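You operate a simulated robot arm through the tools that you are given. There is no shell and no other tool.

Carry out the task below with a simulated robot arm. There is one attempt and no reset: what you move stays moved.

JOB
Grind medium coffee into the cup, about to its line, and stand it on the coaster. Set down upright: cup.

The check looks at the end state, three seconds after you hand in, the way a careful person would. Anything else that was tipped, shoved, dropped, spilled or broken makes it a failure.

ROBOT AND FRAMES
A 6-joint arm with a two-finger parallel gripper, fixed in place. Base frame: the origin is at the foot of the arm, x ahead of it, y to its left, z up; the work surface is at about z = 760. Units: mm, degrees, N and s.
With the tool pointing down near the work surface it reaches from about 240 to 640 mm from the base axis. Its first joint turns from -66.0 to 66.0 degrees. Payload 2.7 kg.
The TCP is the grasp point between the finger pads, 23 mm short of the fingertips. In the tool frame z runs along the fingers and y along their closing line. Largest opening 94 mm; finger width 38, thickness 10; the body of the gripper, 54 by 96 mm, starts 39 mm behind the TCP.
Orientation is that of the tool frame in the base frame, as a unit quaternion [x, y, z, w]. With the fingers straight down and closing along the base's y, the tool's x points along the base's -x, its y along +y and its z along -z.

CONTROLS
- The arm moves only by the tool jog_arm. Its argument "steps" is a list of rows, each an object of numbers (a shift or turn left out is 0, a gripper value left out holds the last): "tx", "ty", "tz": the shift along the tool's x, y, z in mm; "wx", "wy", "wz": the turn, a rotation vector about the tool's x, y, z in degrees. In form: [{"tx": .., "ty": .., "tz": .., "wx": .., "wy": .., "wz": ..}, ...]. A call has 1 to 20 rows; each row is the pose to reach, as a shift and turn from the pose commanded when the call began, along the tool's axes at that moment. "claw" is the opening, from 0 (shut) to 1 (fully open), set as the call begins (left out, the last holds). A row lasts 0.2 s, in which the tool goes at most 50 mm and 8.6 degrees; a call with a longer step from one row to the next is refused whole, and so is a gripper value outside its range. Where a pose cannot be reached the arm comes as near as it can. A force on the tool above 40 N (or 10 N above the force at the start of the call, whichever is more), or a blocked arm, ends the call early, and 0.2 s more pass. Each finger travels about 45 mm/s and halts on what it meets, pressing with about 34 N; the grip force reading is that of the motor and also rises with nothing between the fingers. The clock runs only during rows and for 0.2 s after the last one: add rows that repeat a pose to give the fingers time. It gives the time, the measured TCP pose, the force on the tool (base axes), the opening and the grip force at its end, in the units of the frame above (readings bear some noise), with the torque about the TCP (base axes, N m) and any sound that the robot's microphone picked up, and new pictures: "show" is both (left out), scene, wrist or none.
- Cameras (640 x 400 px; columns grow to the right, rows downward): "scene" is fixed at [88.1, -458.5, 1383.2]; the picture's right is [0.54, -0.84, 0.00], its down [-0.64, -0.41, -0.65] and it looks along [0.55, 0.35, -0.76] (base axes); focal length 312 px, centre (320, 200). "wrist" rides on the gripper at [87, 16, -75] in the tool frame; the picture's right is [-0.18, 0.98, 0.00], its down [-0.58, -0.11, -0.81] and it looks along [-0.79, -0.15, 0.59] (tool axes); focal length 243 px, centre (320, 200). There is no depth. A picture from a camera that has moved, and an enlarged one, comes with that camera's place and axes in the base frame and with its lens.
- enlarge(camera, box): a new picture of the part [left, top, right, bottom] of that camera's present view, enlarged. It takes no simulated time.
- sign_off(): hands the job in; it is judged then, once.

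Places have to be worked out from the pictures, the camera data and where the tool is seen. Open the gripper and draw the arm clear of the work before you hand the job in, unless the task says otherwise.

The tools are called as a command line: name --argument value ..., lists and objects as JSON in quotes. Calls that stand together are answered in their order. jog_arm: Moves the arm, as the interface text tells. Its arguments: {"type":"object","properties":{"steps":{"type":"array"},"claw":{"type":"number"},"show":{"type":"string","enum":["both","scene","wrist","none"]}},"required":["steps"]} The other tools are called the same way: enlarge (camera, box) takes an enlarged picture of a part of a camera's view; sign_off () hands the job in.

At the start:

```text
time_s: 0.0
ee_pos: [311.3, -337.2, 1132.6]
tool_rot: [0.001, 1.0, 0.0, 0.0]
force: [0.2, 1.1, 0.5]
ft_torque: [-0.01, 0.01, -0.01]
opening: 94.0
gripper_force: 0.1
```

scene: 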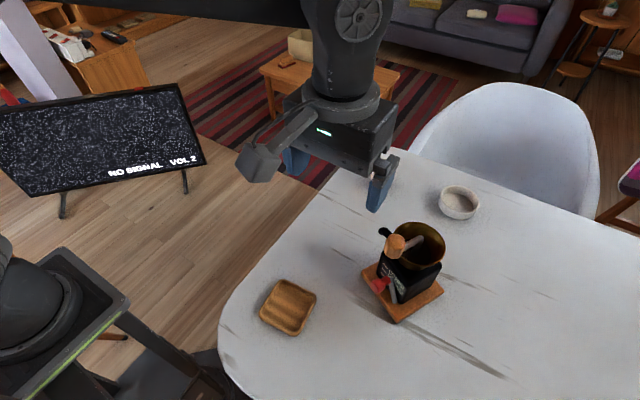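
wrist: 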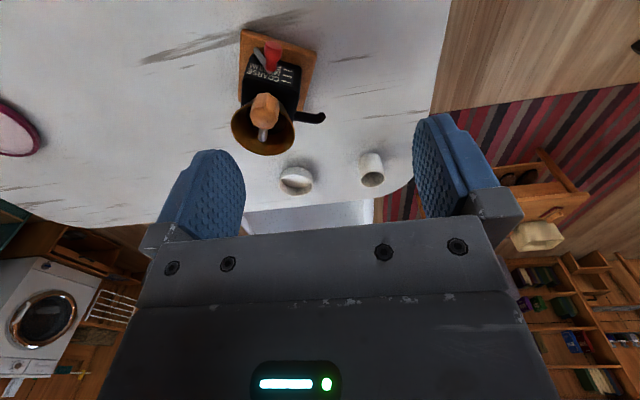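

The pictures show a hand coffee grinder with a hopper, crank and red lever, a bowl, a cup and a square wooden tray, which may be the coaster. I'll enlarge these areas first to see the details.

enlarge --camera "scene" --box '[340, 200, 470, 330]'

enlarge --camera "wrist" --box '[220, 20, 420, 200]'

enlarge --camera "scene" --box '[230, 260, 350, 350]'

enlarge --camera "scene" --box '[360, 140, 500, 240]'

```text
3.08 times, centred on (405, 265) of scene
camera zoom: at [88.1, -458.5, 1383.2], right [0.54, -0.84, 0.0], down [-0.64, -0.41, -0.65], along [0.55, 0.35, -0.76], focal length 960 px, centre (58, 0)
```

zoom: 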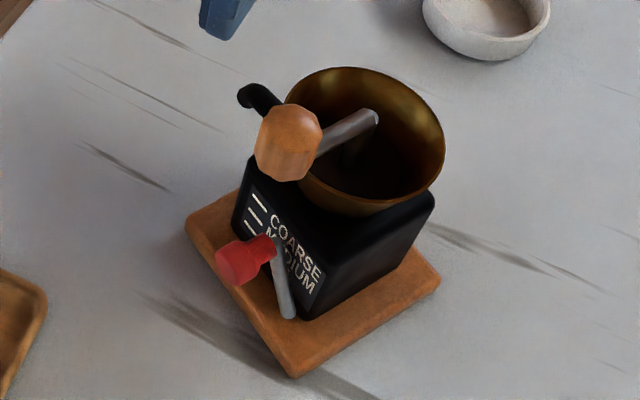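

```text
2.22 times, centred on (320, 110) of wrist
camera zoom: at [223.9, -320.3, 1207.9], right [0.19, 0.98, 0.0], down [0.58, -0.11, 0.81], along [0.79, -0.15, -0.59], focal length 539 px, centre (320, 400)
```

zoom: 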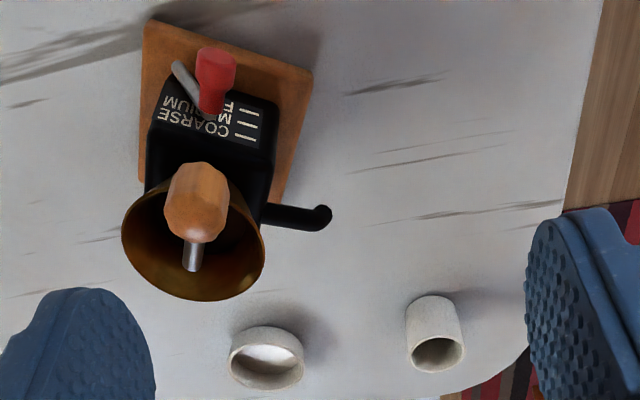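

```text
4.44 times, centred on (290, 305) of scene
camera zoom: at [88.1, -458.5, 1383.2], right [0.54, -0.84, 0.0], down [-0.64, -0.41, -0.65], along [0.55, 0.35, -0.76], focal length 1387 px, centre (453, -267)
```

zoom: 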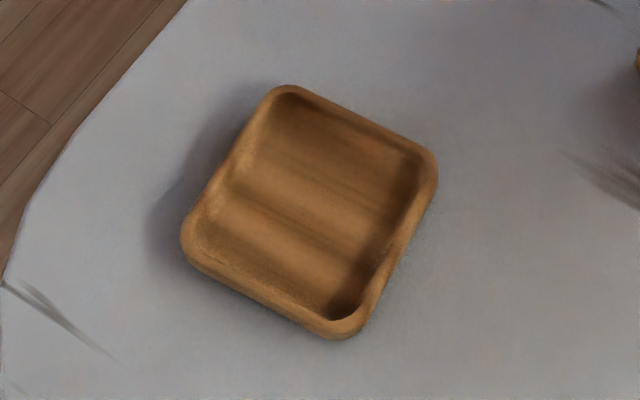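

```text
4.00 times, centred on (430, 190) of scene
camera zoom: at [88.1, -458.5, 1383.2], right [0.54, -0.84, 0.0], down [-0.64, -0.41, -0.65], along [0.55, 0.35, -0.76], focal length 1249 px, centre (-120, 240)
```

zoom: 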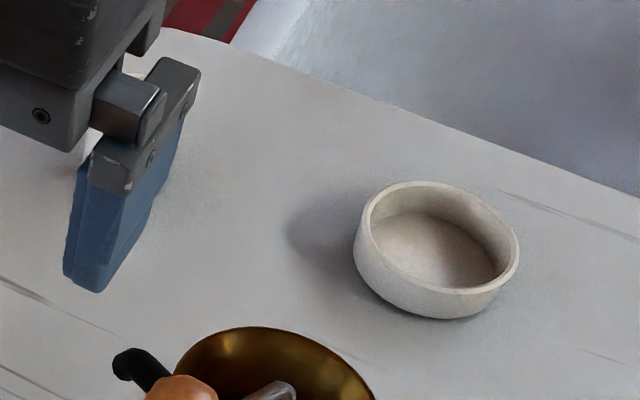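

The grinder sits near (432,-447) and its dark curved part points to about (475,-366,843). The cup seems to be hidden behind the finger near (670,-276). I'll move the arm left in free air so the scene camera can see the cup.

jog_arm --steps '[{"ty": 45}, {"ty": 90}, {"ty": 135}, {"ty": 180}, {"ty": 225}, {"ty": 225}]' --show "both"

```text
time_s: 1.4
ee_pos: [311.5, -111.8, 1130.1]
tool_rot: [0.001, 1.0, -0.001, 0.0]
force: [0.5, 0.9, 0.7]
ft_torque: [0.01, 0.01, 0.02]
opening: 93.9
gripper_force: 0.0
camera wrist: at [225.0, -94.4, 1205.3], right [0.19, 0.98, 0.0], down [0.58, -0.11, 0.81], along [0.79, -0.15, -0.59], focal length 243 px, centre (320, 200)
```

scene: 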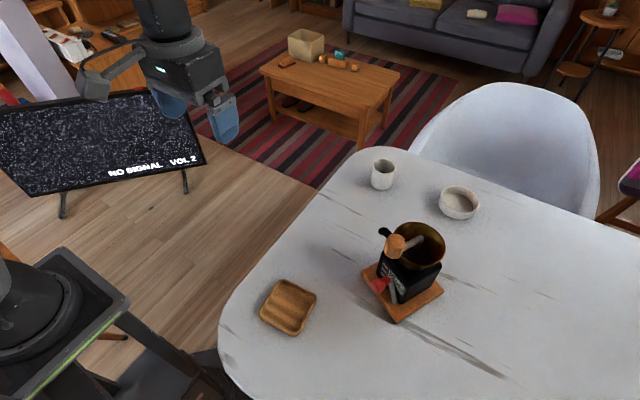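
wrist: 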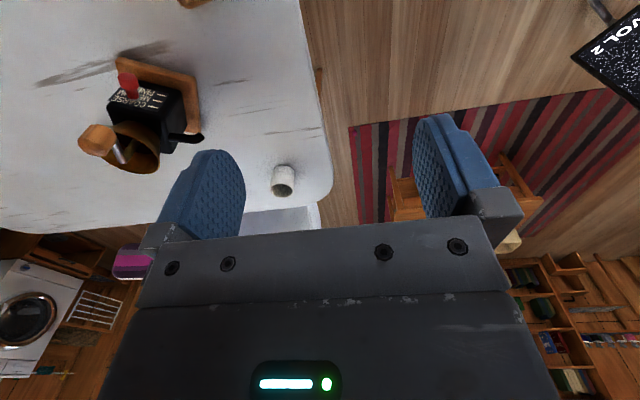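

The cup is now visible at scene (383,174). I'll enlarge the cup and the grinder in both views.

enlarge --camera "scene" --box '[353, 155, 413, 192]'

enlarge --camera "wrist" --box '[70, 50, 220, 180]'

enlarge --camera "wrist" --box '[250, 150, 320, 210]'

enlarge --camera "scene" --box '[375, 220, 450, 270]'

```text
10.67 times, centred on (383, 174) of scene
camera zoom: at [88.1, -458.5, 1383.2], right [0.54, -0.84, 0.0], down [-0.64, -0.41, -0.65], along [0.55, 0.35, -0.76], focal length 3330 px, centre (-352, 483)
```

zoom: 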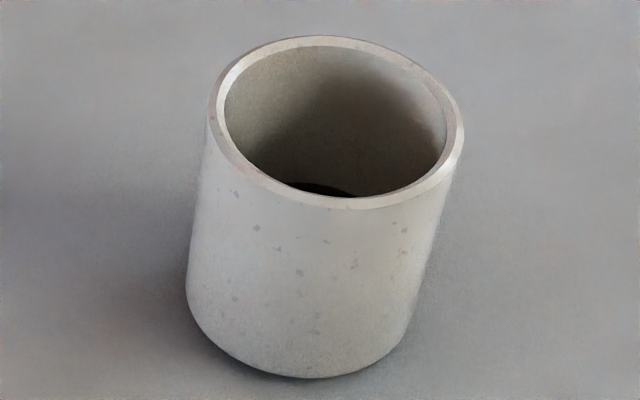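

```text
3.08 times, centred on (145, 115) of wrist
camera zoom: at [225.0, -94.4, 1205.3], right [0.19, 0.98, 0.0], down [0.58, -0.11, 0.81], along [0.79, -0.15, -0.59], focal length 746 px, centre (858, 462)
```

zoom: 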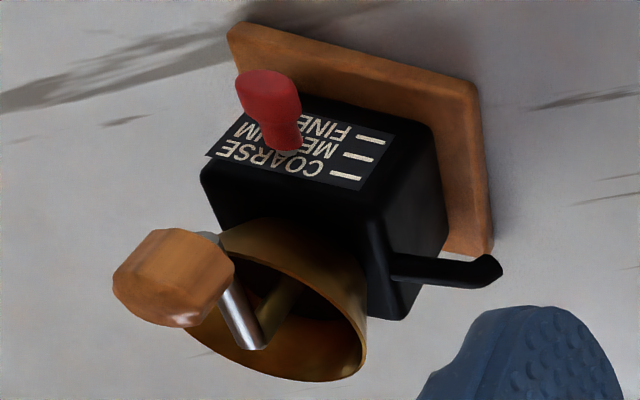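

```text
6.67 times, centred on (285, 180) of wrist
camera zoom: at [225.0, -94.4, 1205.3], right [0.19, 0.98, 0.0], down [0.58, -0.11, 0.81], along [0.79, -0.15, -0.59], focal length 1618 px, centre (553, 333)
```

zoom: 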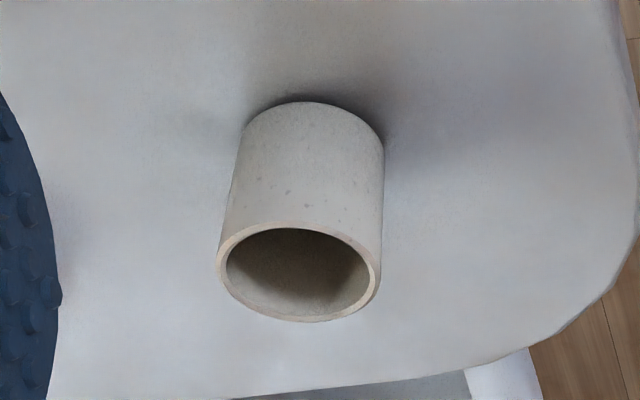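

```text
8.00 times, centred on (412, 245) of scene
camera zoom: at [88.1, -458.5, 1383.2], right [0.54, -0.84, 0.0], down [-0.64, -0.41, -0.65], along [0.55, 0.35, -0.76], focal length 2497 px, centre (-420, -160)
```

zoom: 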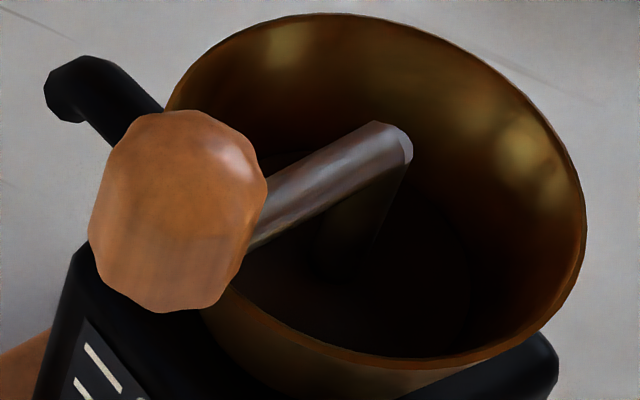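

The grinder's selector and labels need a frontal look. I'll bring the wrist camera in front of the labelled face, tilted about 30° forward, staying on the base side and clear of the crank knob at about (375,-415,958).

jog_arm --steps '[{"tx": 7, "ty": -31.4, "tz": 23.75, "wx": 0.46, "wy": -3.73, "wz": 1.71}, {"tx": 14, "ty": -62.8, "tz": 47.5, "wx": 0.92, "wy": -7.46, "wz": 3.42}, {"tx": 21, "ty": -94.2, "tz": 71.25, "wx": 1.38, "wy": -11.19, "wz": 5.13}, {"tx": 28, "ty": -125.6, "tz": 95, "wx": 1.84, "wy": -14.92, "wz": 6.84}, {"tx": 35, "ty": -157, "tz": 118.75, "wx": 2.3, "wy": -18.65, "wz": 8.55}, {"tx": 42, "ty": -188.4, "tz": 142.5, "wx": 2.76, "wy": -22.38, "wz": 10.26}, {"tx": 49, "ty": -219.8, "tz": 166.25, "wx": 3.22, "wy": -26.11, "wz": 11.97}, {"tx": 56, "ty": -251.2, "tz": 190, "wx": 3.68, "wy": -29.84, "wz": 13.68}, {"tx": 56, "ty": -251.2, "tz": 190, "wx": 3.68, "wy": -29.84, "wz": 13.68}]' --show "both"

```text
time_s: 3.4
ee_pos: [251.8, -363.8, 941.5]
tool_rot: [0.118, 0.958, -0.033, 0.258]
force: [0.9, -0.5, -0.5]
ft_torque: [0.02, 0.0, 0.02]
opening: 93.9
gripper_force: 0.0
camera wrist: at [146.3, -320.7, 963.5], right [0.39, 0.91, 0.09], down [0.07, -0.13, 0.99], along [0.92, -0.38, -0.11], focal length 243 px, centre (320, 200)
```

scene: 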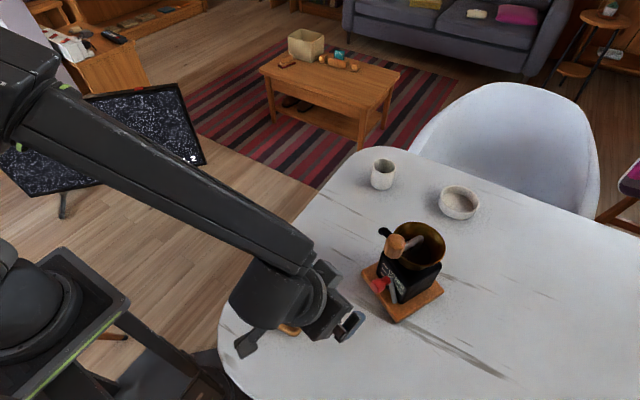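
wrist: 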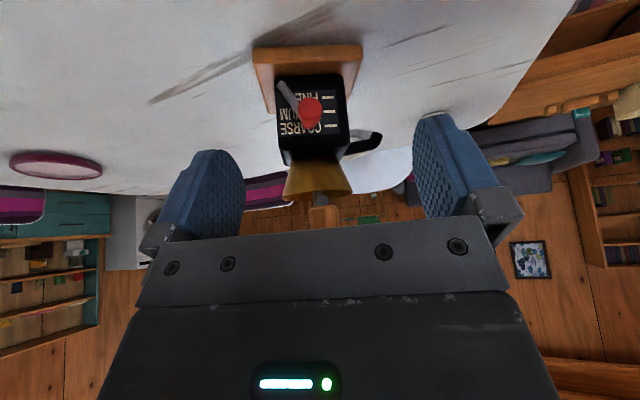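

Now I have a frontal view of the face, upside down. I'll enlarge it to read the selector.

enlarge --camera "wrist" --box '[260, 60, 380, 140]'

enlarge --camera "wrist" --box '[230, 30, 400, 240]'

```text
5.00 times, centred on (320, 100) of wrist
camera zoom: at [146.3, -320.7, 963.5], right [0.39, 0.91, 0.09], down [0.07, -0.13, 0.99], along [0.92, -0.38, -0.11], focal length 1213 px, centre (320, 700)
```

zoom: 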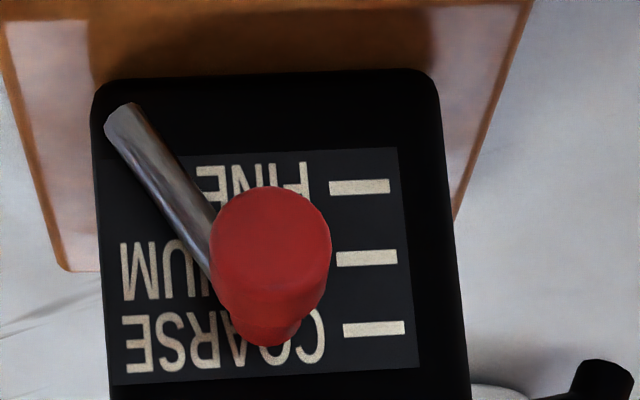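

```text
1.90 times, centred on (315, 135) of wrist
camera zoom: at [146.3, -320.7, 963.5], right [0.39, 0.91, 0.09], down [0.07, -0.13, 0.99], along [0.92, -0.38, -0.11], focal length 462 px, centre (330, 324)
```

zoom: 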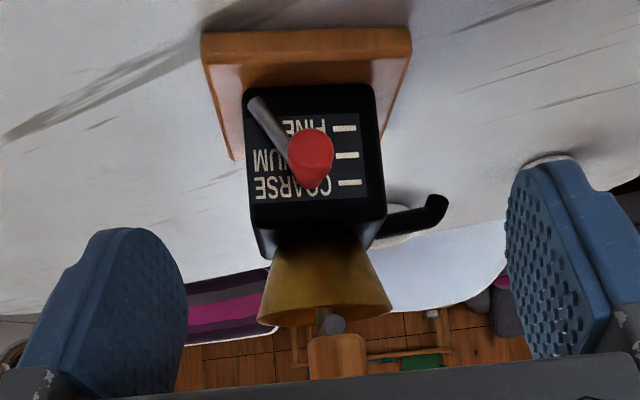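

The selector lever pivots at the lower right of the face, and its red knob now looks to be around the COARSE row. I'll lower the camera to face height for a straight-on reading without parallax.

jog_arm --steps '[{"tx": 10.5, "tz": 18.2, "wy": -6.7}, {"tx": 21, "tz": 36.4, "wy": -13.4}, {"tx": 31.5, "tz": 54.6, "wy": -20}, {"tx": 31.5, "tz": 54.6, "wy": -20}]' --show "wrist"

```text
time_s: 4.4
ee_pos: [296.5, -349.4, 885.8]
tool_rot: [0.111, 0.9, -0.052, 0.418]
force: [0.3, -0.9, 0.1]
ft_torque: [0.0, 0.0, -0.01]
opening: 94.0
gripper_force: 0.0
out of reach, approached as far as the arm can: row 2, 3, 4
camera wrist: at [190.5, -305.3, 867.7], right [0.35, 0.92, 0.14], down [-0.26, -0.05, 0.96], along [0.9, -0.38, 0.23], focal length 243 px, centre (320, 200)
```

wrist: 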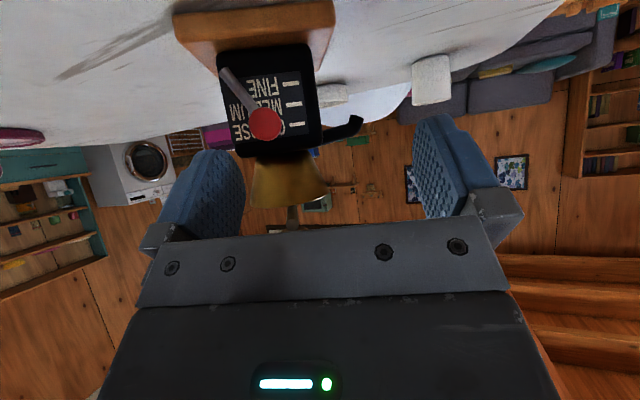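

The pose was out of reach, so the arm stopped at (296,-349,886), which is still clear of everything. I'll enlarge the face from this nearly level view.

enlarge --camera "wrist" --box '[210, 40, 330, 160]'

enlarge --camera "wrist" --box '[300, 60, 460, 160]'

```text
3.33 times, centred on (270, 100) of wrist
camera zoom: at [190.5, -305.3, 867.7], right [0.35, 0.92, 0.14], down [-0.26, -0.05, 0.96], along [0.9, -0.38, 0.23], focal length 809 px, centre (487, 533)
```

zoom: 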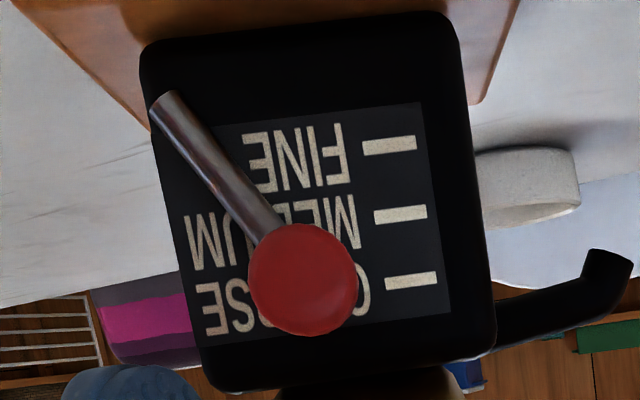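

```text
4.00 times, centred on (380, 110) of wrist
camera zoom: at [190.5, -305.3, 867.7], right [0.35, 0.92, 0.14], down [-0.26, -0.05, 0.96], along [0.9, -0.38, 0.23], focal length 970 px, centre (80, 560)
```

zoom: 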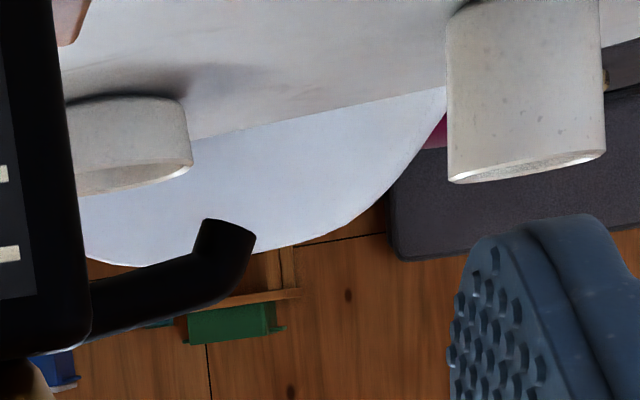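

The lever is at COARSE (knob z≈850). The ticks put MEDIUM at about z≈832, so the knob must swing along its arc about 18 mm down and 20 mm sideways toward the spout. I'll first line the gripper up with the face normal (yaw about −23°) at a clear standoff, and check how commands behave after the clamped move.

jog_arm --steps '[{"tx": -12.5, "ty": -15.8, "tz": 14.8, "wx": 3.3, "wz": 2.8}, {"tx": -25, "ty": -31.5, "tz": 29.7, "wx": 6.65, "wz": 5.6}, {"tx": -25, "ty": -31.5, "tz": 29.7, "wx": 6.65, "wz": 5.6}]' --show "both"

```text
time_s: 5.2
ee_pos: [325.1, -389.5, 887.2]
tool_rot: [0.179, 0.888, -0.085, 0.414]
force: [-0.9, 0.7, 0.4]
ft_torque: [0.0, 0.0, 0.0]
opening: 94.0
gripper_force: 0.1
camera wrist: at [228.4, -330.6, 869.8], right [0.49, 0.86, 0.14], down [-0.27, -0.01, 0.96], along [0.83, -0.51, 0.23], focal length 243 px, centre (320, 200)
```

scene: 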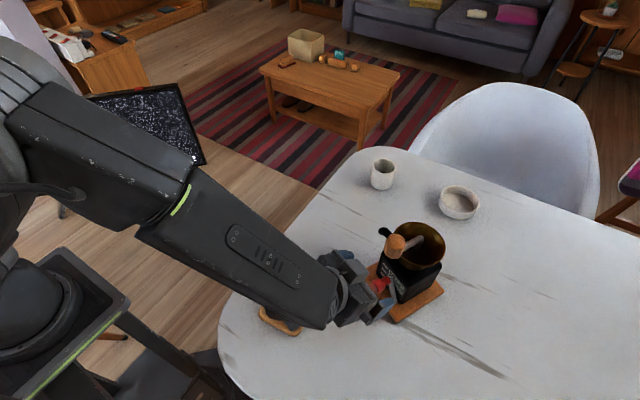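
wrist: 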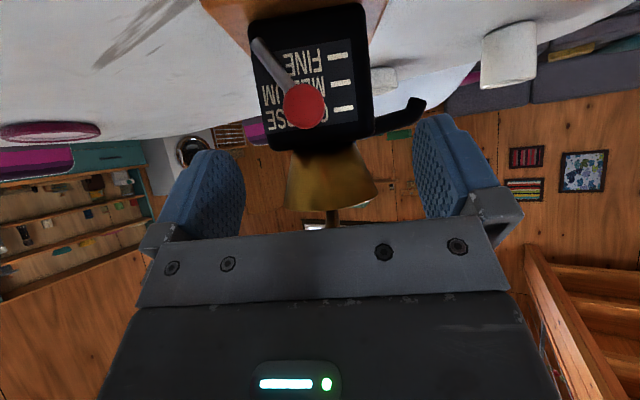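

The commanded pose follows the clamped one, and the gripper now faces the label squarely at yaw −23°. The knob's outer end is at about (358,-413,850). I'll lower to knob height, centre sideways and advance partway so the open fingers begin to straddle the knob.

jog_arm --steps '[{"tx": 14.2, "ty": -4.5, "tz": 11.9}, {"tx": 28.4, "ty": -8.9, "tz": 23.7}, {"tx": 18.6, "ty": -8.9, "tz": 35.3}, {"tx": 18.6, "ty": -8.9, "tz": 35.3}]' --show "both"

```text
time_s: 6.2
ee_pos: [333.4, -404.3, 850.4]
tool_rot: [0.179, 0.888, -0.084, 0.415]
force: [-0.1, -0.2, 0.2]
ft_torque: [-0.01, 0.01, 0.03]
opening: 94.1
gripper_force: 0.1
camera wrist: at [235.8, -346.1, 832.4], right [0.49, 0.86, 0.14], down [-0.27, -0.01, 0.96], along [0.83, -0.51, 0.23], focal length 243 px, centre (320, 200)
```

scene: 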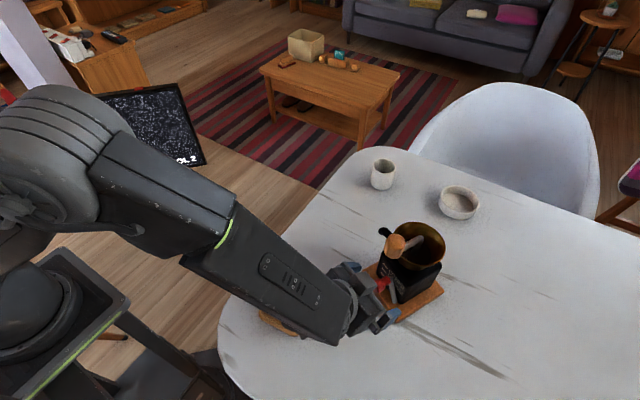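
wrist: 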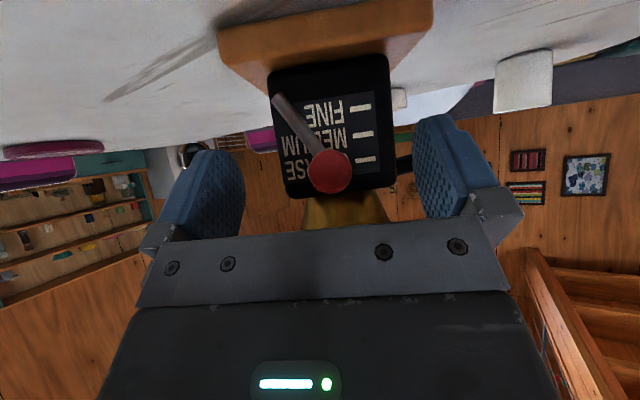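

The knob sits 1.5 mm off the grip line. I'll advance the last 17 mm so the fingertips flank the knob, staying about 5 mm short of the lever rod and face.

jog_arm --steps '[{"tx": -5.5, "ty": 1.5, "tz": 6.5}, {"tx": -10.9, "ty": 1.5, "tz": 13.0}, {"tx": -10.9, "ty": 1.5, "tz": 13.0}]' --show "wrist"

enlarge --camera "scene" --box '[320, 220, 460, 340]'

```text
time_s: 7.0
ee_pos: [349.7, -409.8, 850.7]
tool_rot: [0.178, 0.889, -0.083, 0.414]
force: [-0.7, 0.1, 0.3]
ft_torque: [0.01, -0.02, 0.0]
opening: 93.9
gripper_force: 0.0
camera wrist: at [252.6, -351.8, 832.7], right [0.49, 0.86, 0.14], down [-0.27, -0.01, 0.96], along [0.83, -0.51, 0.23], focal length 243 px, centre (320, 200)
```

wrist: 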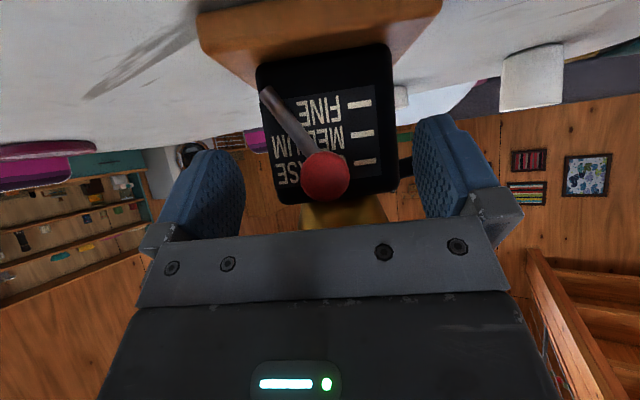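

```text
3.33 times, centred on (390, 280) of scene
camera zoom: at [88.1, -458.5, 1383.2], right [0.54, -0.84, 0.0], down [-0.64, -0.41, -0.65], along [0.55, 0.35, -0.76], focal length 1040 px, centre (87, -67)
```

zoom: 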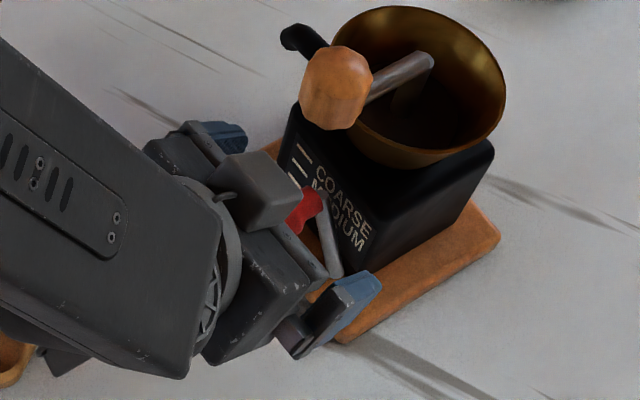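

The fingers flank the knob, with the crank knob and hopper well clear above. I'll close gently onto the red knob, holding position.

jog_arm --steps '[{"tx": 0}, {"tx": 0}, {"tx": 0}, {"tx": 0}, {"tx": 0}]' --claw 0.2 --show "wrist"

```text
time_s: 8.2
ee_pos: [351.2, -409.2, 851.9]
tool_rot: [0.178, 0.889, -0.083, 0.414]
force: [1.3, 8.7, -0.1]
ft_torque: [-0.44, -0.65, -0.08]
opening: 23.6
gripper_force: 33.8
camera wrist: at [252.9, -350.8, 832.6], right [0.49, 0.86, 0.14], down [-0.27, -0.01, 0.96], along [0.83, -0.51, 0.23], focal length 243 px, centre (320, 200)
```

wrist: 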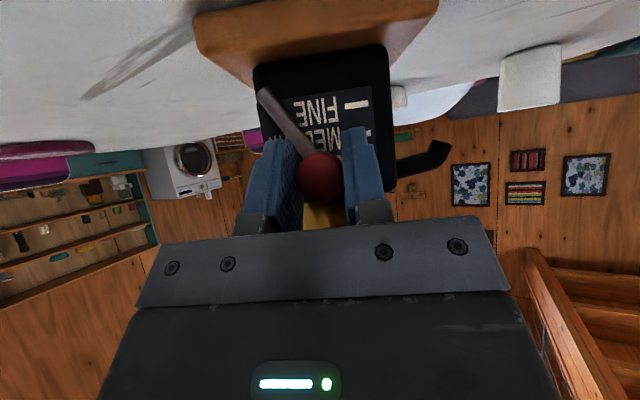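

The knob is gripped at 23.6 mm. I'll swing it along the lever arc by about 18 mm down and 21 mm toward the spout side, to the MEDIUM row.

jog_arm --steps '[{"ty": 3.0, "tx": 1.2, "tz": 1.0}, {"ty": 6.0, "tx": 2.64, "tz": 2.21}, {"ty": 8.9, "tx": 4.1, "tz": 3.4}, {"ty": 11.6, "tx": 5.74, "tz": 4.81}, {"ty": 14.2, "tx": 7.4, "tz": 6.2}, {"ty": 16.7, "tx": 9.26, "tz": 7.76}, {"ty": 19.2, "tx": 11.3, "tz": 9.45}, {"ty": 21.5, "tx": 13.4, "tz": 11.2}, {"ty": 21.5, "tx": 13.4, "tz": 11.2}]' --show "wrist"

enlarge --camera "wrist" --box '[240, 30, 420, 210]'

enlarge --camera "scene" --box '[320, 220, 460, 340]'

```text
time_s: 10.2
ee_pos: [358.4, -390.7, 832.3]
tool_rot: [0.179, 0.888, -0.084, 0.415]
force: [6.2, -12.4, 2.8]
ft_torque: [-0.32, 0.04, -0.31]
opening: 23.8
gripper_force: 34.3
camera wrist: at [260.8, -331.7, 814.7], right [0.49, 0.86, 0.14], down [-0.27, 0.0, 0.96], along [0.83, -0.51, 0.23], focal length 243 px, centre (320, 200)
```

wrist: 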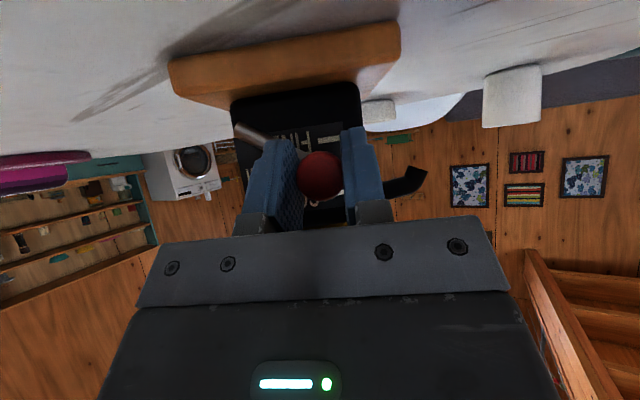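

```text
2.22 times, centred on (330, 120) of wrist
camera zoom: at [260.8, -331.7, 814.7], right [0.49, 0.86, 0.14], down [-0.27, 0.0, 0.96], along [0.83, -0.51, 0.23], focal length 539 px, centre (298, 378)
```

zoom: 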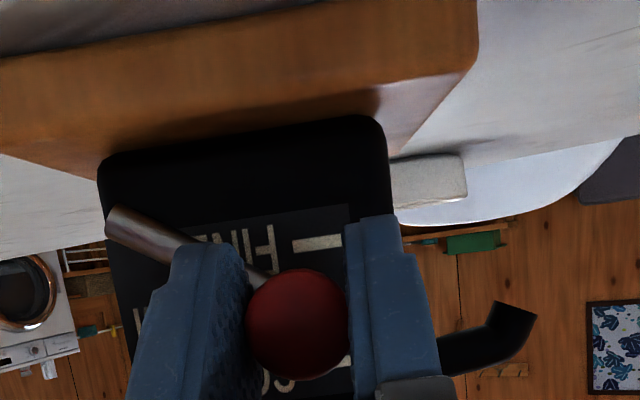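

```text
3.33 times, centred on (390, 280) of scene
camera zoom: at [88.2, -458.8, 1383.1], right [0.54, -0.84, 0.0], down [-0.64, -0.41, -0.65], along [0.55, 0.35, -0.76], focal length 1040 px, centre (87, -67)
```

zoom: 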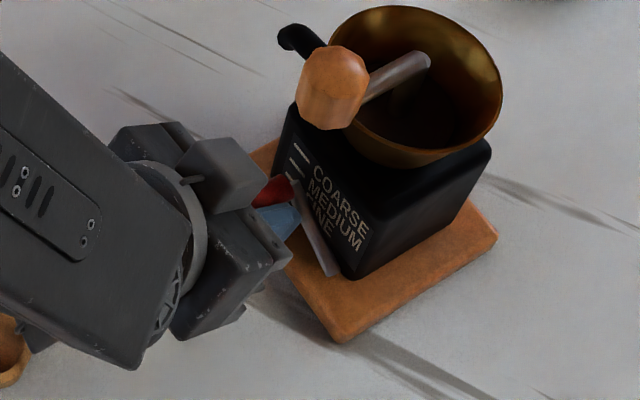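

The knob axis projects onto the MEDIUM row along the face normal. I'll release it and back straight out to verify the lever stays there.

jog_arm --steps '[{"tx": 0}, {"tx": 0}, {"tx": 0}, {"tx": 0}, {"tx": 0}]' --claw 1.0 --show "none"

jog_arm --steps '[{"tx": 12, "tz": -15}, {"tx": 24, "tz": -30}, {"tx": 24, "tz": -30}]' --show "wrist"

enlarge --camera "wrist" --box '[240, 20, 400, 180]'

enlarge --camera "scene" --box '[320, 220, 460, 340]'

```text
time_s: 11.4
ee_pos: [358.2, -389.4, 832.8]
tool_rot: [0.179, 0.888, -0.084, 0.414]
force: [0.2, 0.0, -0.5]
ft_torque: [0.03, -0.03, -0.01]
opening: 94.0
gripper_force: 0.1
```

```text
time_s: 12.2
ee_pos: [323.3, -374.3, 834.8]
tool_rot: [0.179, 0.888, -0.085, 0.415]
force: [-0.4, 0.4, 0.5]
ft_torque: [0.0, -0.02, 0.0]
opening: 93.9
gripper_force: 0.1
camera wrist: at [225.2, -315.4, 816.5], right [0.49, 0.86, 0.14], down [-0.27, -0.01, 0.96], along [0.83, -0.51, 0.23], focal length 243 px, centre (320, 200)
```

wrist: 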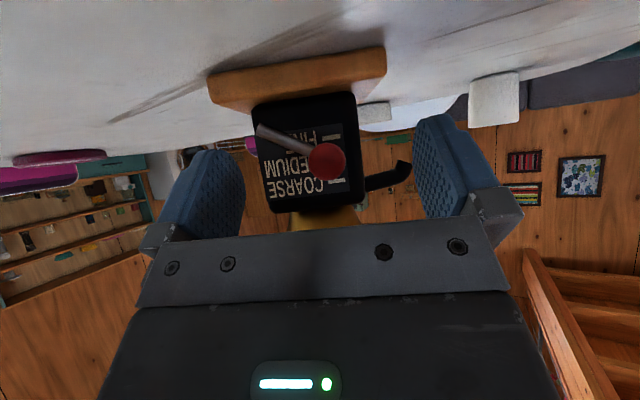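

```text
2.50 times, centred on (320, 100) of wrist
camera zoom: at [225.2, -315.4, 816.5], right [0.49, 0.86, 0.14], down [-0.27, -0.01, 0.96], along [0.83, -0.51, 0.23], focal length 606 px, centre (320, 450)
```

zoom: 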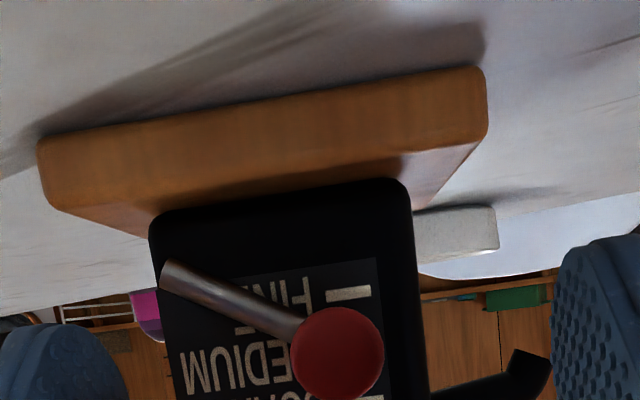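

```text
3.33 times, centred on (390, 280) of scene
camera zoom: at [88.1, -458.5, 1383.2], right [0.54, -0.84, 0.0], down [-0.64, -0.41, -0.65], along [0.55, 0.35, -0.76], focal length 1040 px, centre (87, -67)
```

zoom: 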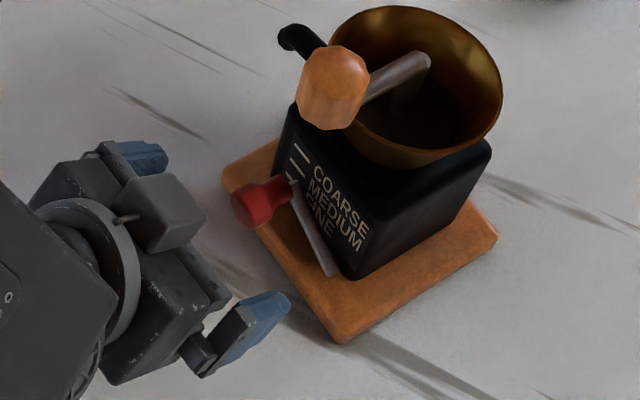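

The lever stayed after release. I'll enlarge both views more closely to compare the knob with the tick rows.

enlarge --camera "wrist" --box '[250, 90, 370, 215]'

enlarge --camera "scene" --box '[370, 250, 410, 290]'

```text
3.20 times, centred on (310, 152) of wrist
camera zoom: at [225.2, -315.4, 816.5], right [0.49, 0.86, 0.14], down [-0.27, -0.01, 0.96], along [0.83, -0.51, 0.23], focal length 776 px, centre (352, 352)
```

zoom: 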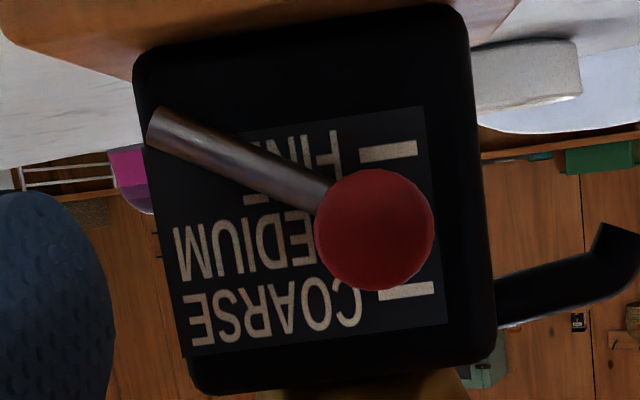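

```text
10.00 times, centred on (390, 270) of scene
camera zoom: at [88.1, -458.5, 1383.2], right [0.54, -0.84, 0.0], down [-0.64, -0.41, -0.65], along [0.55, 0.35, -0.76], focal length 3122 px, centre (-380, -500)
```

zoom: 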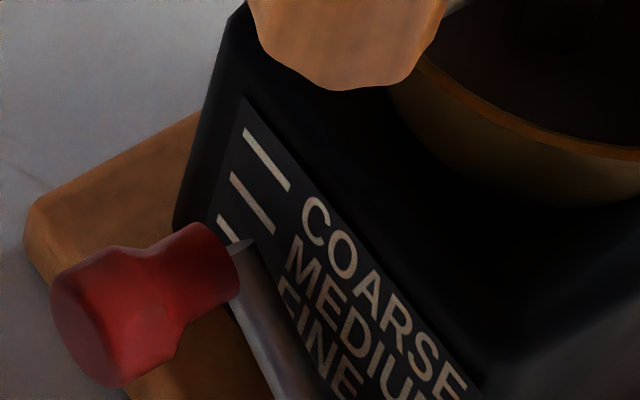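

The lever rests on MEDIUM within about 2 mm. Next is the cup, whose rim centre is at about (681,-279,823). I'll lift away from the grinder, swing to the left of it, then move forward to a standoff before the cup with tilt reduced to about 42°.

jog_arm --steps '[{"tx": -17.9, "ty": 26.9, "tz": -27.4}, {"tx": -35.8, "ty": 53.7, "tz": -54.9}, {"tx": -53.7, "ty": 80.6, "tz": -82.3}, {"tx": -71.6, "ty": 107.5, "tz": -109.8}, {"tx": -90, "ty": 127.1, "tz": -72.4, "wy": 1.3}, {"tx": -108.4, "ty": 146.8, "tz": -34.9, "wy": 2.7}, {"tx": -126.7, "ty": 166.4, "tz": 2.5, "wy": 4}, {"tx": -145.1, "ty": 186.1, "tz": 39.9, "wy": 5.3}, {"tx": -163.5, "ty": 205.8, "tz": 77.4, "wy": 6.7}, {"tx": -181.9, "ty": 225.4, "tz": 114.8, "wy": 8}, {"tx": -181.9, "ty": 225.4, "tz": 114.8, "wy": 8}]' --show "both"

```text
time_s: 14.6
ee_pos: [551.8, -254.8, 887.9]
tool_rot: [0.134, 0.912, -0.126, 0.367]
force: [2.6, 1.7, 0.5]
ft_torque: [-0.05, 0.19, -0.11]
opening: 94.2
gripper_force: 0.0
out of reach, approached as far as the arm can: row 8, 9, 10, 11
camera wrist: at [450.0, -201.4, 876.1], right [0.46, 0.89, 0.0], down [-0.15, 0.08, 0.99], along [0.88, -0.45, 0.17], focal length 243 px, centre (320, 200)
```

scene: 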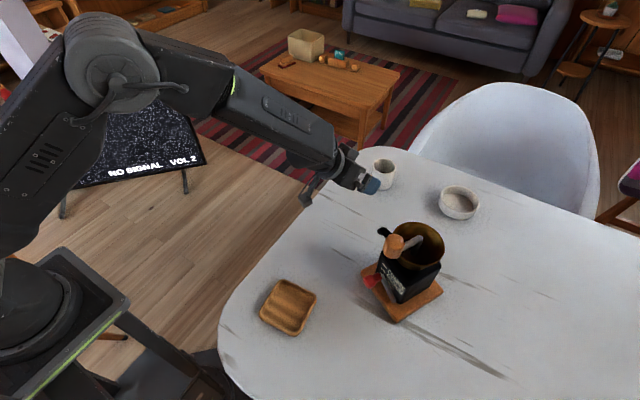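
wrist: 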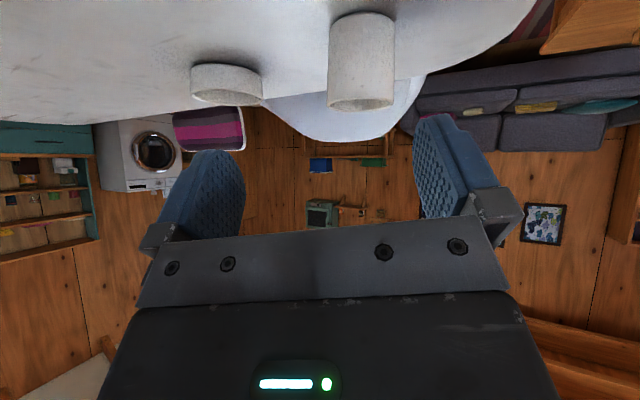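

The arm got stuck near a wrist singularity (tool in line with forearm), so orientation drifted. It's still clear of everything. I'll back off and go to a bent-wrist pose (tilt about 15°, radial heading) so I can extend to the cup on the other branch.

jog_arm --steps '[{"tx": 1.6, "ty": 4, "tz": -23, "wx": -1.08, "wy": 6.05, "wz": 1.19}, {"tx": 3.2, "ty": 8.1, "tz": -46, "wx": -2.16, "wy": 12.1, "wz": 2.38}, {"tx": 4.8, "ty": 12.1, "tz": -69, "wx": -3.23, "wy": 18.16, "wz": 3.56}, {"tx": 6.4, "ty": 16.2, "tz": -92, "wx": -4.31, "wy": 24.2, "wz": 4.75}, {"tx": 8, "ty": 20.2, "tz": -115, "wx": -5.39, "wy": 30.27, "wz": 5.94}, {"tx": 8, "ty": 20.2, "tz": -115, "wx": -5.39, "wy": 30.27, "wz": 5.94}]' --show "both"

```text
time_s: 16.0
ee_pos: [450.4, -213.7, 925.5]
tool_rot: [0.195, 0.965, -0.11, 0.135]
force: [-0.3, -0.5, -0.7]
ft_torque: [0.02, -0.02, -0.05]
opening: 94.0
gripper_force: 0.1
out of reach, approached as far as the arm can: row 1, 2, 3, 4, 5, 6
camera wrist: at [363.3, -150.3, 966.9], right [0.56, 0.82, -0.1], down [0.3, -0.08, 0.95], along [0.77, -0.56, -0.29], focal length 243 px, centre (320, 200)
```

scene: 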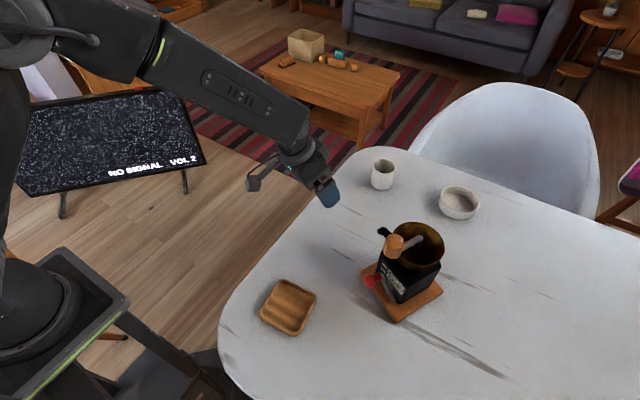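
wrist: 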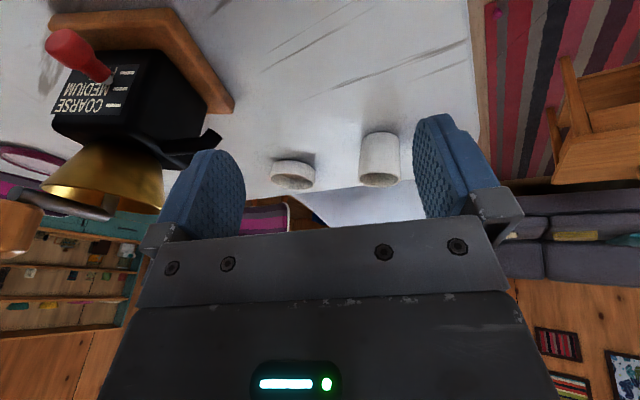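

The arm still hasn't settled on the new wrist branch, likely because the wrist joints need time to unwind. I'll command the near-vertical radial pose in free space and hold it for several rows to let it converge.

jog_arm --steps '[{"tx": -15.6, "ty": 11, "tz": -15.4, "wx": -4.7, "wy": 3.9, "wz": 0.1}, {"tx": -31.3, "ty": 21.9, "tz": -30.8, "wx": -9.41, "wy": 7.75, "wz": 0.27}, {"tx": -31.3, "ty": 21.9, "tz": -30.8, "wx": -9.41, "wy": 7.75, "wz": 0.27}, {"tx": -31.3, "ty": 21.9, "tz": -30.8, "wx": -9.41, "wy": 7.75, "wz": 0.27}, {"tx": -31.3, "ty": 21.9, "tz": -30.8, "wx": -9.41, "wy": 7.75, "wz": 0.27}, {"tx": -31.3, "ty": 21.9, "tz": -30.8, "wx": -9.41, "wy": 7.75, "wz": 0.27}]' --show "scene"

```text
time_s: 17.4
ee_pos: [445.9, -191.9, 926.9]
tool_rot: [0.179, 0.974, -0.108, 0.087]
force: [0.9, 0.0, 0.6]
ft_torque: [0.01, 0.0, -0.02]
opening: 94.0
gripper_force: 0.1
out of reach, approached as far as the arm can: row 1, 2, 3, 4, 5, 6
```

scene: 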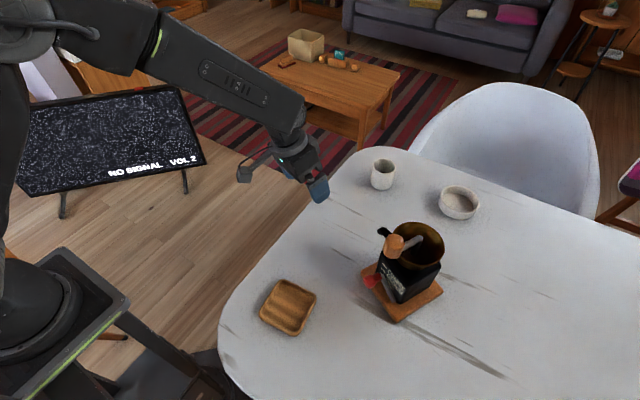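

The wrist seems to be on a flipped branch with a joint at its limit, which fits the constant 10° lean. I'll unwind it in free air by tilting the tool up past the forearm line and to the left, well above the table and away from objects.

jog_arm --steps '[{"tx": -14.8, "ty": 4.3, "tz": -8.1, "wx": -1.85, "wy": -6.68, "wz": -0.17}, {"tx": -29.7, "ty": 8.6, "tz": -16.3, "wx": -3.7, "wy": -13.35, "wz": -0.34}, {"tx": -44.5, "ty": 12.9, "tz": -24.4, "wx": -5.55, "wy": -20.0, "wz": -0.5}, {"tx": -59.3, "ty": 17.2, "tz": -32.5, "wx": -7.4, "wy": -26.7, "wz": -0.67}, {"tx": -74.2, "ty": 21.5, "tz": -40.6, "wx": -9.25, "wy": -33.4, "wz": -0.84}, {"tx": -89, "ty": 25.8, "tz": -48.8, "wx": -11.1, "wy": -40.05, "wz": -1.0}, {"tx": -103.9, "ty": 30.1, "tz": -56.9, "wx": -12.95, "wy": -46.7, "wz": -1.18}, {"tx": -118.7, "ty": 34.4, "tz": -65, "wx": -14.8, "wy": -53.4, "wz": -1.35}, {"tx": -118.7, "ty": 34.4, "tz": -65, "wx": -14.8, "wy": -53.4, "wz": -1.35}]' --show "scene"

```text
time_s: 19.4
ee_pos: [561.0, -184.4, 1006.5]
tool_rot: [0.089, 0.839, -0.056, 0.534]
force: [0.1, -0.6, -0.6]
ft_torque: [-0.03, 0.0, 0.01]
opening: 93.7
gripper_force: 0.0
out of reach, approached as far as the arm can: row 1, 2, 3, 4, 5, 6
```

scene: 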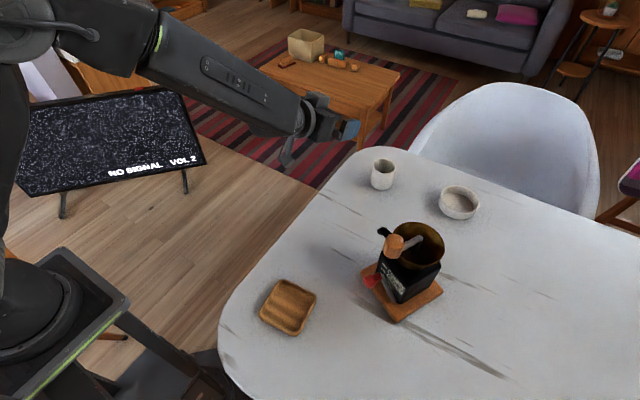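

The pose is reached exactly now, with the wrist bent up relative to the forearm. I'll continue the unwinding by swinging the tool to the left side.

jog_arm --steps '[{"tx": 9.2, "ty": 12.2, "tz": -4.2, "wx": -5.4, "wy": 2.9, "wz": -3.45}, {"tx": 18.4, "ty": 24.4, "tz": -8.4, "wx": -10.8, "wy": 5.8, "wz": -6.9}, {"tx": 27.7, "ty": 36.6, "tz": -12.6, "wx": -16.3, "wy": 8.8, "wz": -10.35}, {"tx": 36.9, "ty": 48.8, "tz": -16.8, "wx": -21.7, "wy": 11.7, "wz": -13.8}, {"tx": 46.1, "ty": 61, "tz": -21, "wx": -27.1, "wy": 14.6, "wz": -17.25}, {"tx": 46.1, "ty": 61, "tz": -21, "wx": -27.1, "wy": 14.6, "wz": -17.25}]' --show "none"

```text
time_s: 20.8
ee_pos: [535.8, -114.5, 973.0]
tool_rot: [-0.157, 0.893, 0.073, 0.416]
force: [-0.4, -0.2, -0.2]
ft_torque: [0.0, 0.0, 0.01]
opening: 94.2
gripper_force: 0.0
```

That pose was reached cleanly. Next I'll reduce the tilt to about 20° on the left side.

jog_arm --steps '[{"tx": 18.8, "tz": -5, "wy": 7.5}, {"tx": 37.6, "tz": -10, "wy": 15}, {"tx": 56.3, "tz": -15, "wy": 22.5}, {"tx": 75.1, "tz": -20.1, "wy": 30}, {"tx": 75.1, "tz": -20.1, "wy": 30}]' --show "scene"

```text
time_s: 22.0
ee_pos: [476.2, -139.0, 927.8]
tool_rot: [-0.171, 0.97, 0.031, 0.17]
force: [0.3, 0.4, 0.4]
ft_torque: [-0.01, 0.02, -0.04]
opening: 93.9
gripper_force: 0.0
```

scene: 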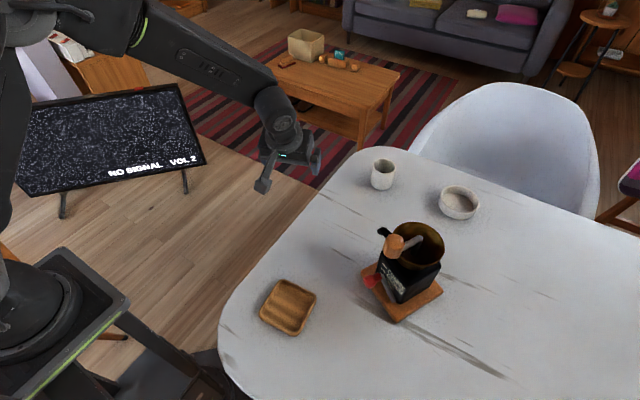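

Reached again. I'll now rotate the heading back to −22° (radial toward the cup), keeping the 20° tilt.

jog_arm --steps '[{"ty": -14, "tz": -0.4, "wx": 2.9, "wz": 7.9}, {"ty": -28, "tz": -0.8, "wx": 5.8, "wz": 15.8}, {"ty": -42, "tz": -1.2, "wx": 8.6, "wz": 23.7}, {"ty": -56, "tz": -1.5, "wx": 11.5, "wz": 31.6}, {"tx": -0.7, "ty": -70.2, "tz": -1.9, "wx": 14.4, "wz": 39.5}, {"tx": -0.7, "ty": -70.2, "tz": -1.9, "wx": 14.4, "wz": 39.5}]' --show "both"

```text
time_s: 23.4
ee_pos: [500.4, -204.8, 931.3]
tool_rot: [0.188, 0.967, -0.033, 0.171]
force: [0.0, -0.4, -0.8]
ft_torque: [-0.02, 0.0, 0.01]
opening: 94.0
gripper_force: 0.0
camera wrist: at [407.4, -149.4, 972.3], right [0.53, 0.85, 0.06], down [0.21, -0.2, 0.96], along [0.82, -0.49, -0.29], focal length 243 px, centre (320, 200)
```

scene: 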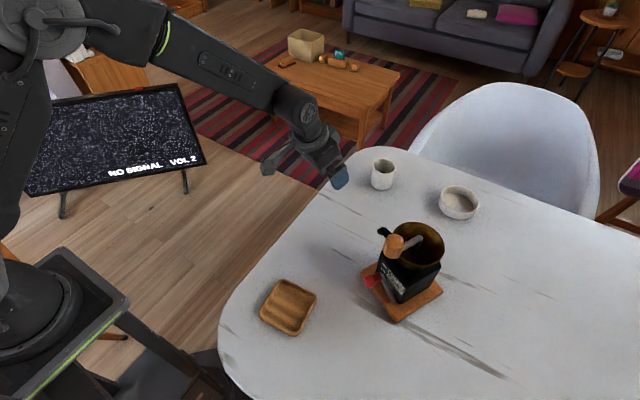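
wrist: 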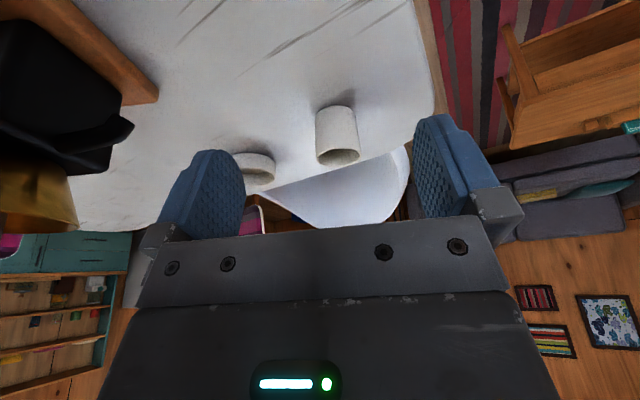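

The wrist is unwound and the arm tracks exactly again. I'll enlarge the cup in both views to refine its position before approaching.

enlarge --camera "wrist" --box '[290, 80, 390, 180]'

enlarge --camera "scene" --box '[343, 147, 423, 197]'

```text
4.00 times, centred on (340, 130) of wrist
camera zoom: at [407.4, -149.4, 972.3], right [0.53, 0.85, 0.06], down [0.21, -0.2, 0.96], along [0.82, -0.49, -0.29], focal length 970 px, centre (240, 480)
```

zoom: 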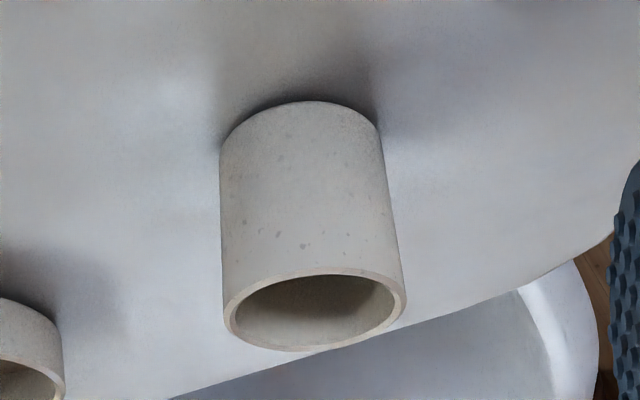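

```text
8.00 times, centred on (383, 172) of scene
camera zoom: at [88.1, -458.5, 1383.2], right [0.54, -0.84, 0.0], down [-0.64, -0.41, -0.65], along [0.55, 0.35, -0.76], focal length 2497 px, centre (-184, 424)
```

zoom: 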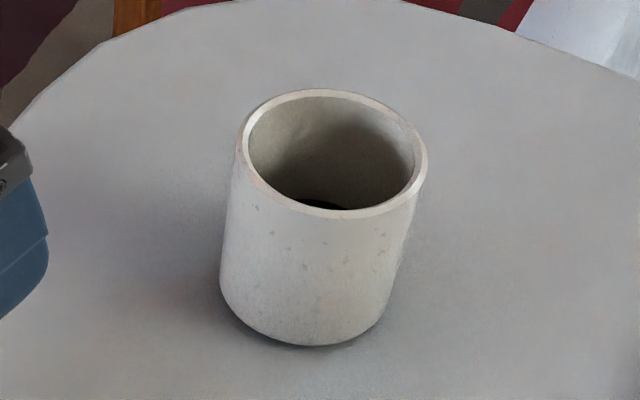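

The cup is confirmed: rim centre (682,-279,822), about 62 mm in diameter and 62 mm tall. I'll extend along the radial plane to a standoff 70 mm short of it, with the tilt rising to 40°.

jog_arm --steps '[{"tx": -23.1, "ty": -0.2, "tz": 25, "wy": -4}, {"tx": -46.3, "ty": -0.4, "tz": 50, "wy": -8}, {"tx": -69.4, "ty": -0.7, "tz": 75, "wy": -12}, {"tx": -92.6, "ty": -0.9, "tz": 100, "wy": -16}, {"tx": -115.7, "ty": -1.1, "tz": 125, "wy": -20}, {"tx": -115.7, "ty": -1.1, "tz": 125, "wy": -20}]' --show "both"

```text
time_s: 24.8
ee_pos: [639.0, -262.9, 851.1]
tool_rot: [0.181, 0.922, -0.065, 0.336]
force: [0.5, 0.6, 0.0]
ft_torque: [0.03, 0.01, 0.01]
opening: 93.8
gripper_force: 0.1
camera wrist: at [538.6, -205.6, 853.5], right [0.5, 0.86, 0.12], down [-0.11, -0.08, 0.99], along [0.86, -0.51, 0.06], focal length 243 px, centre (320, 200)
```

scene: 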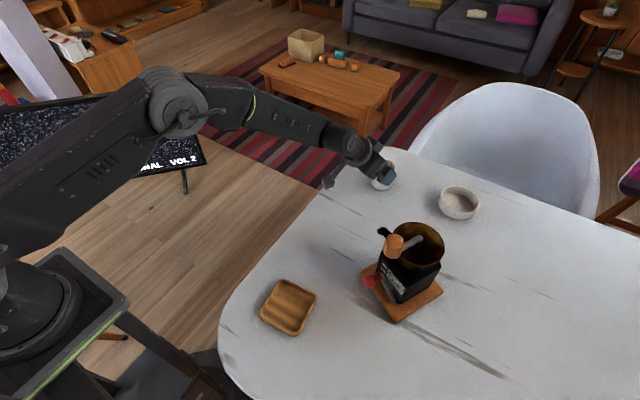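
wrist: 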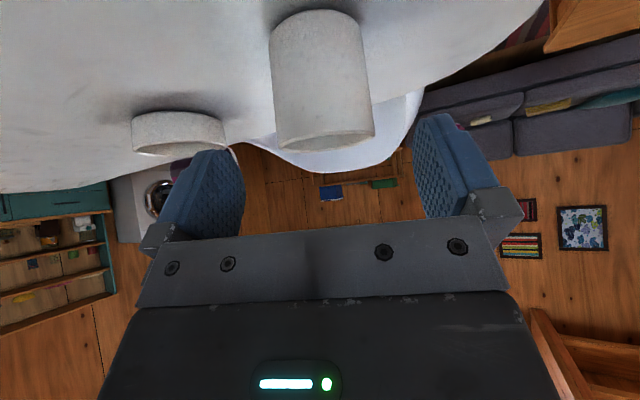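

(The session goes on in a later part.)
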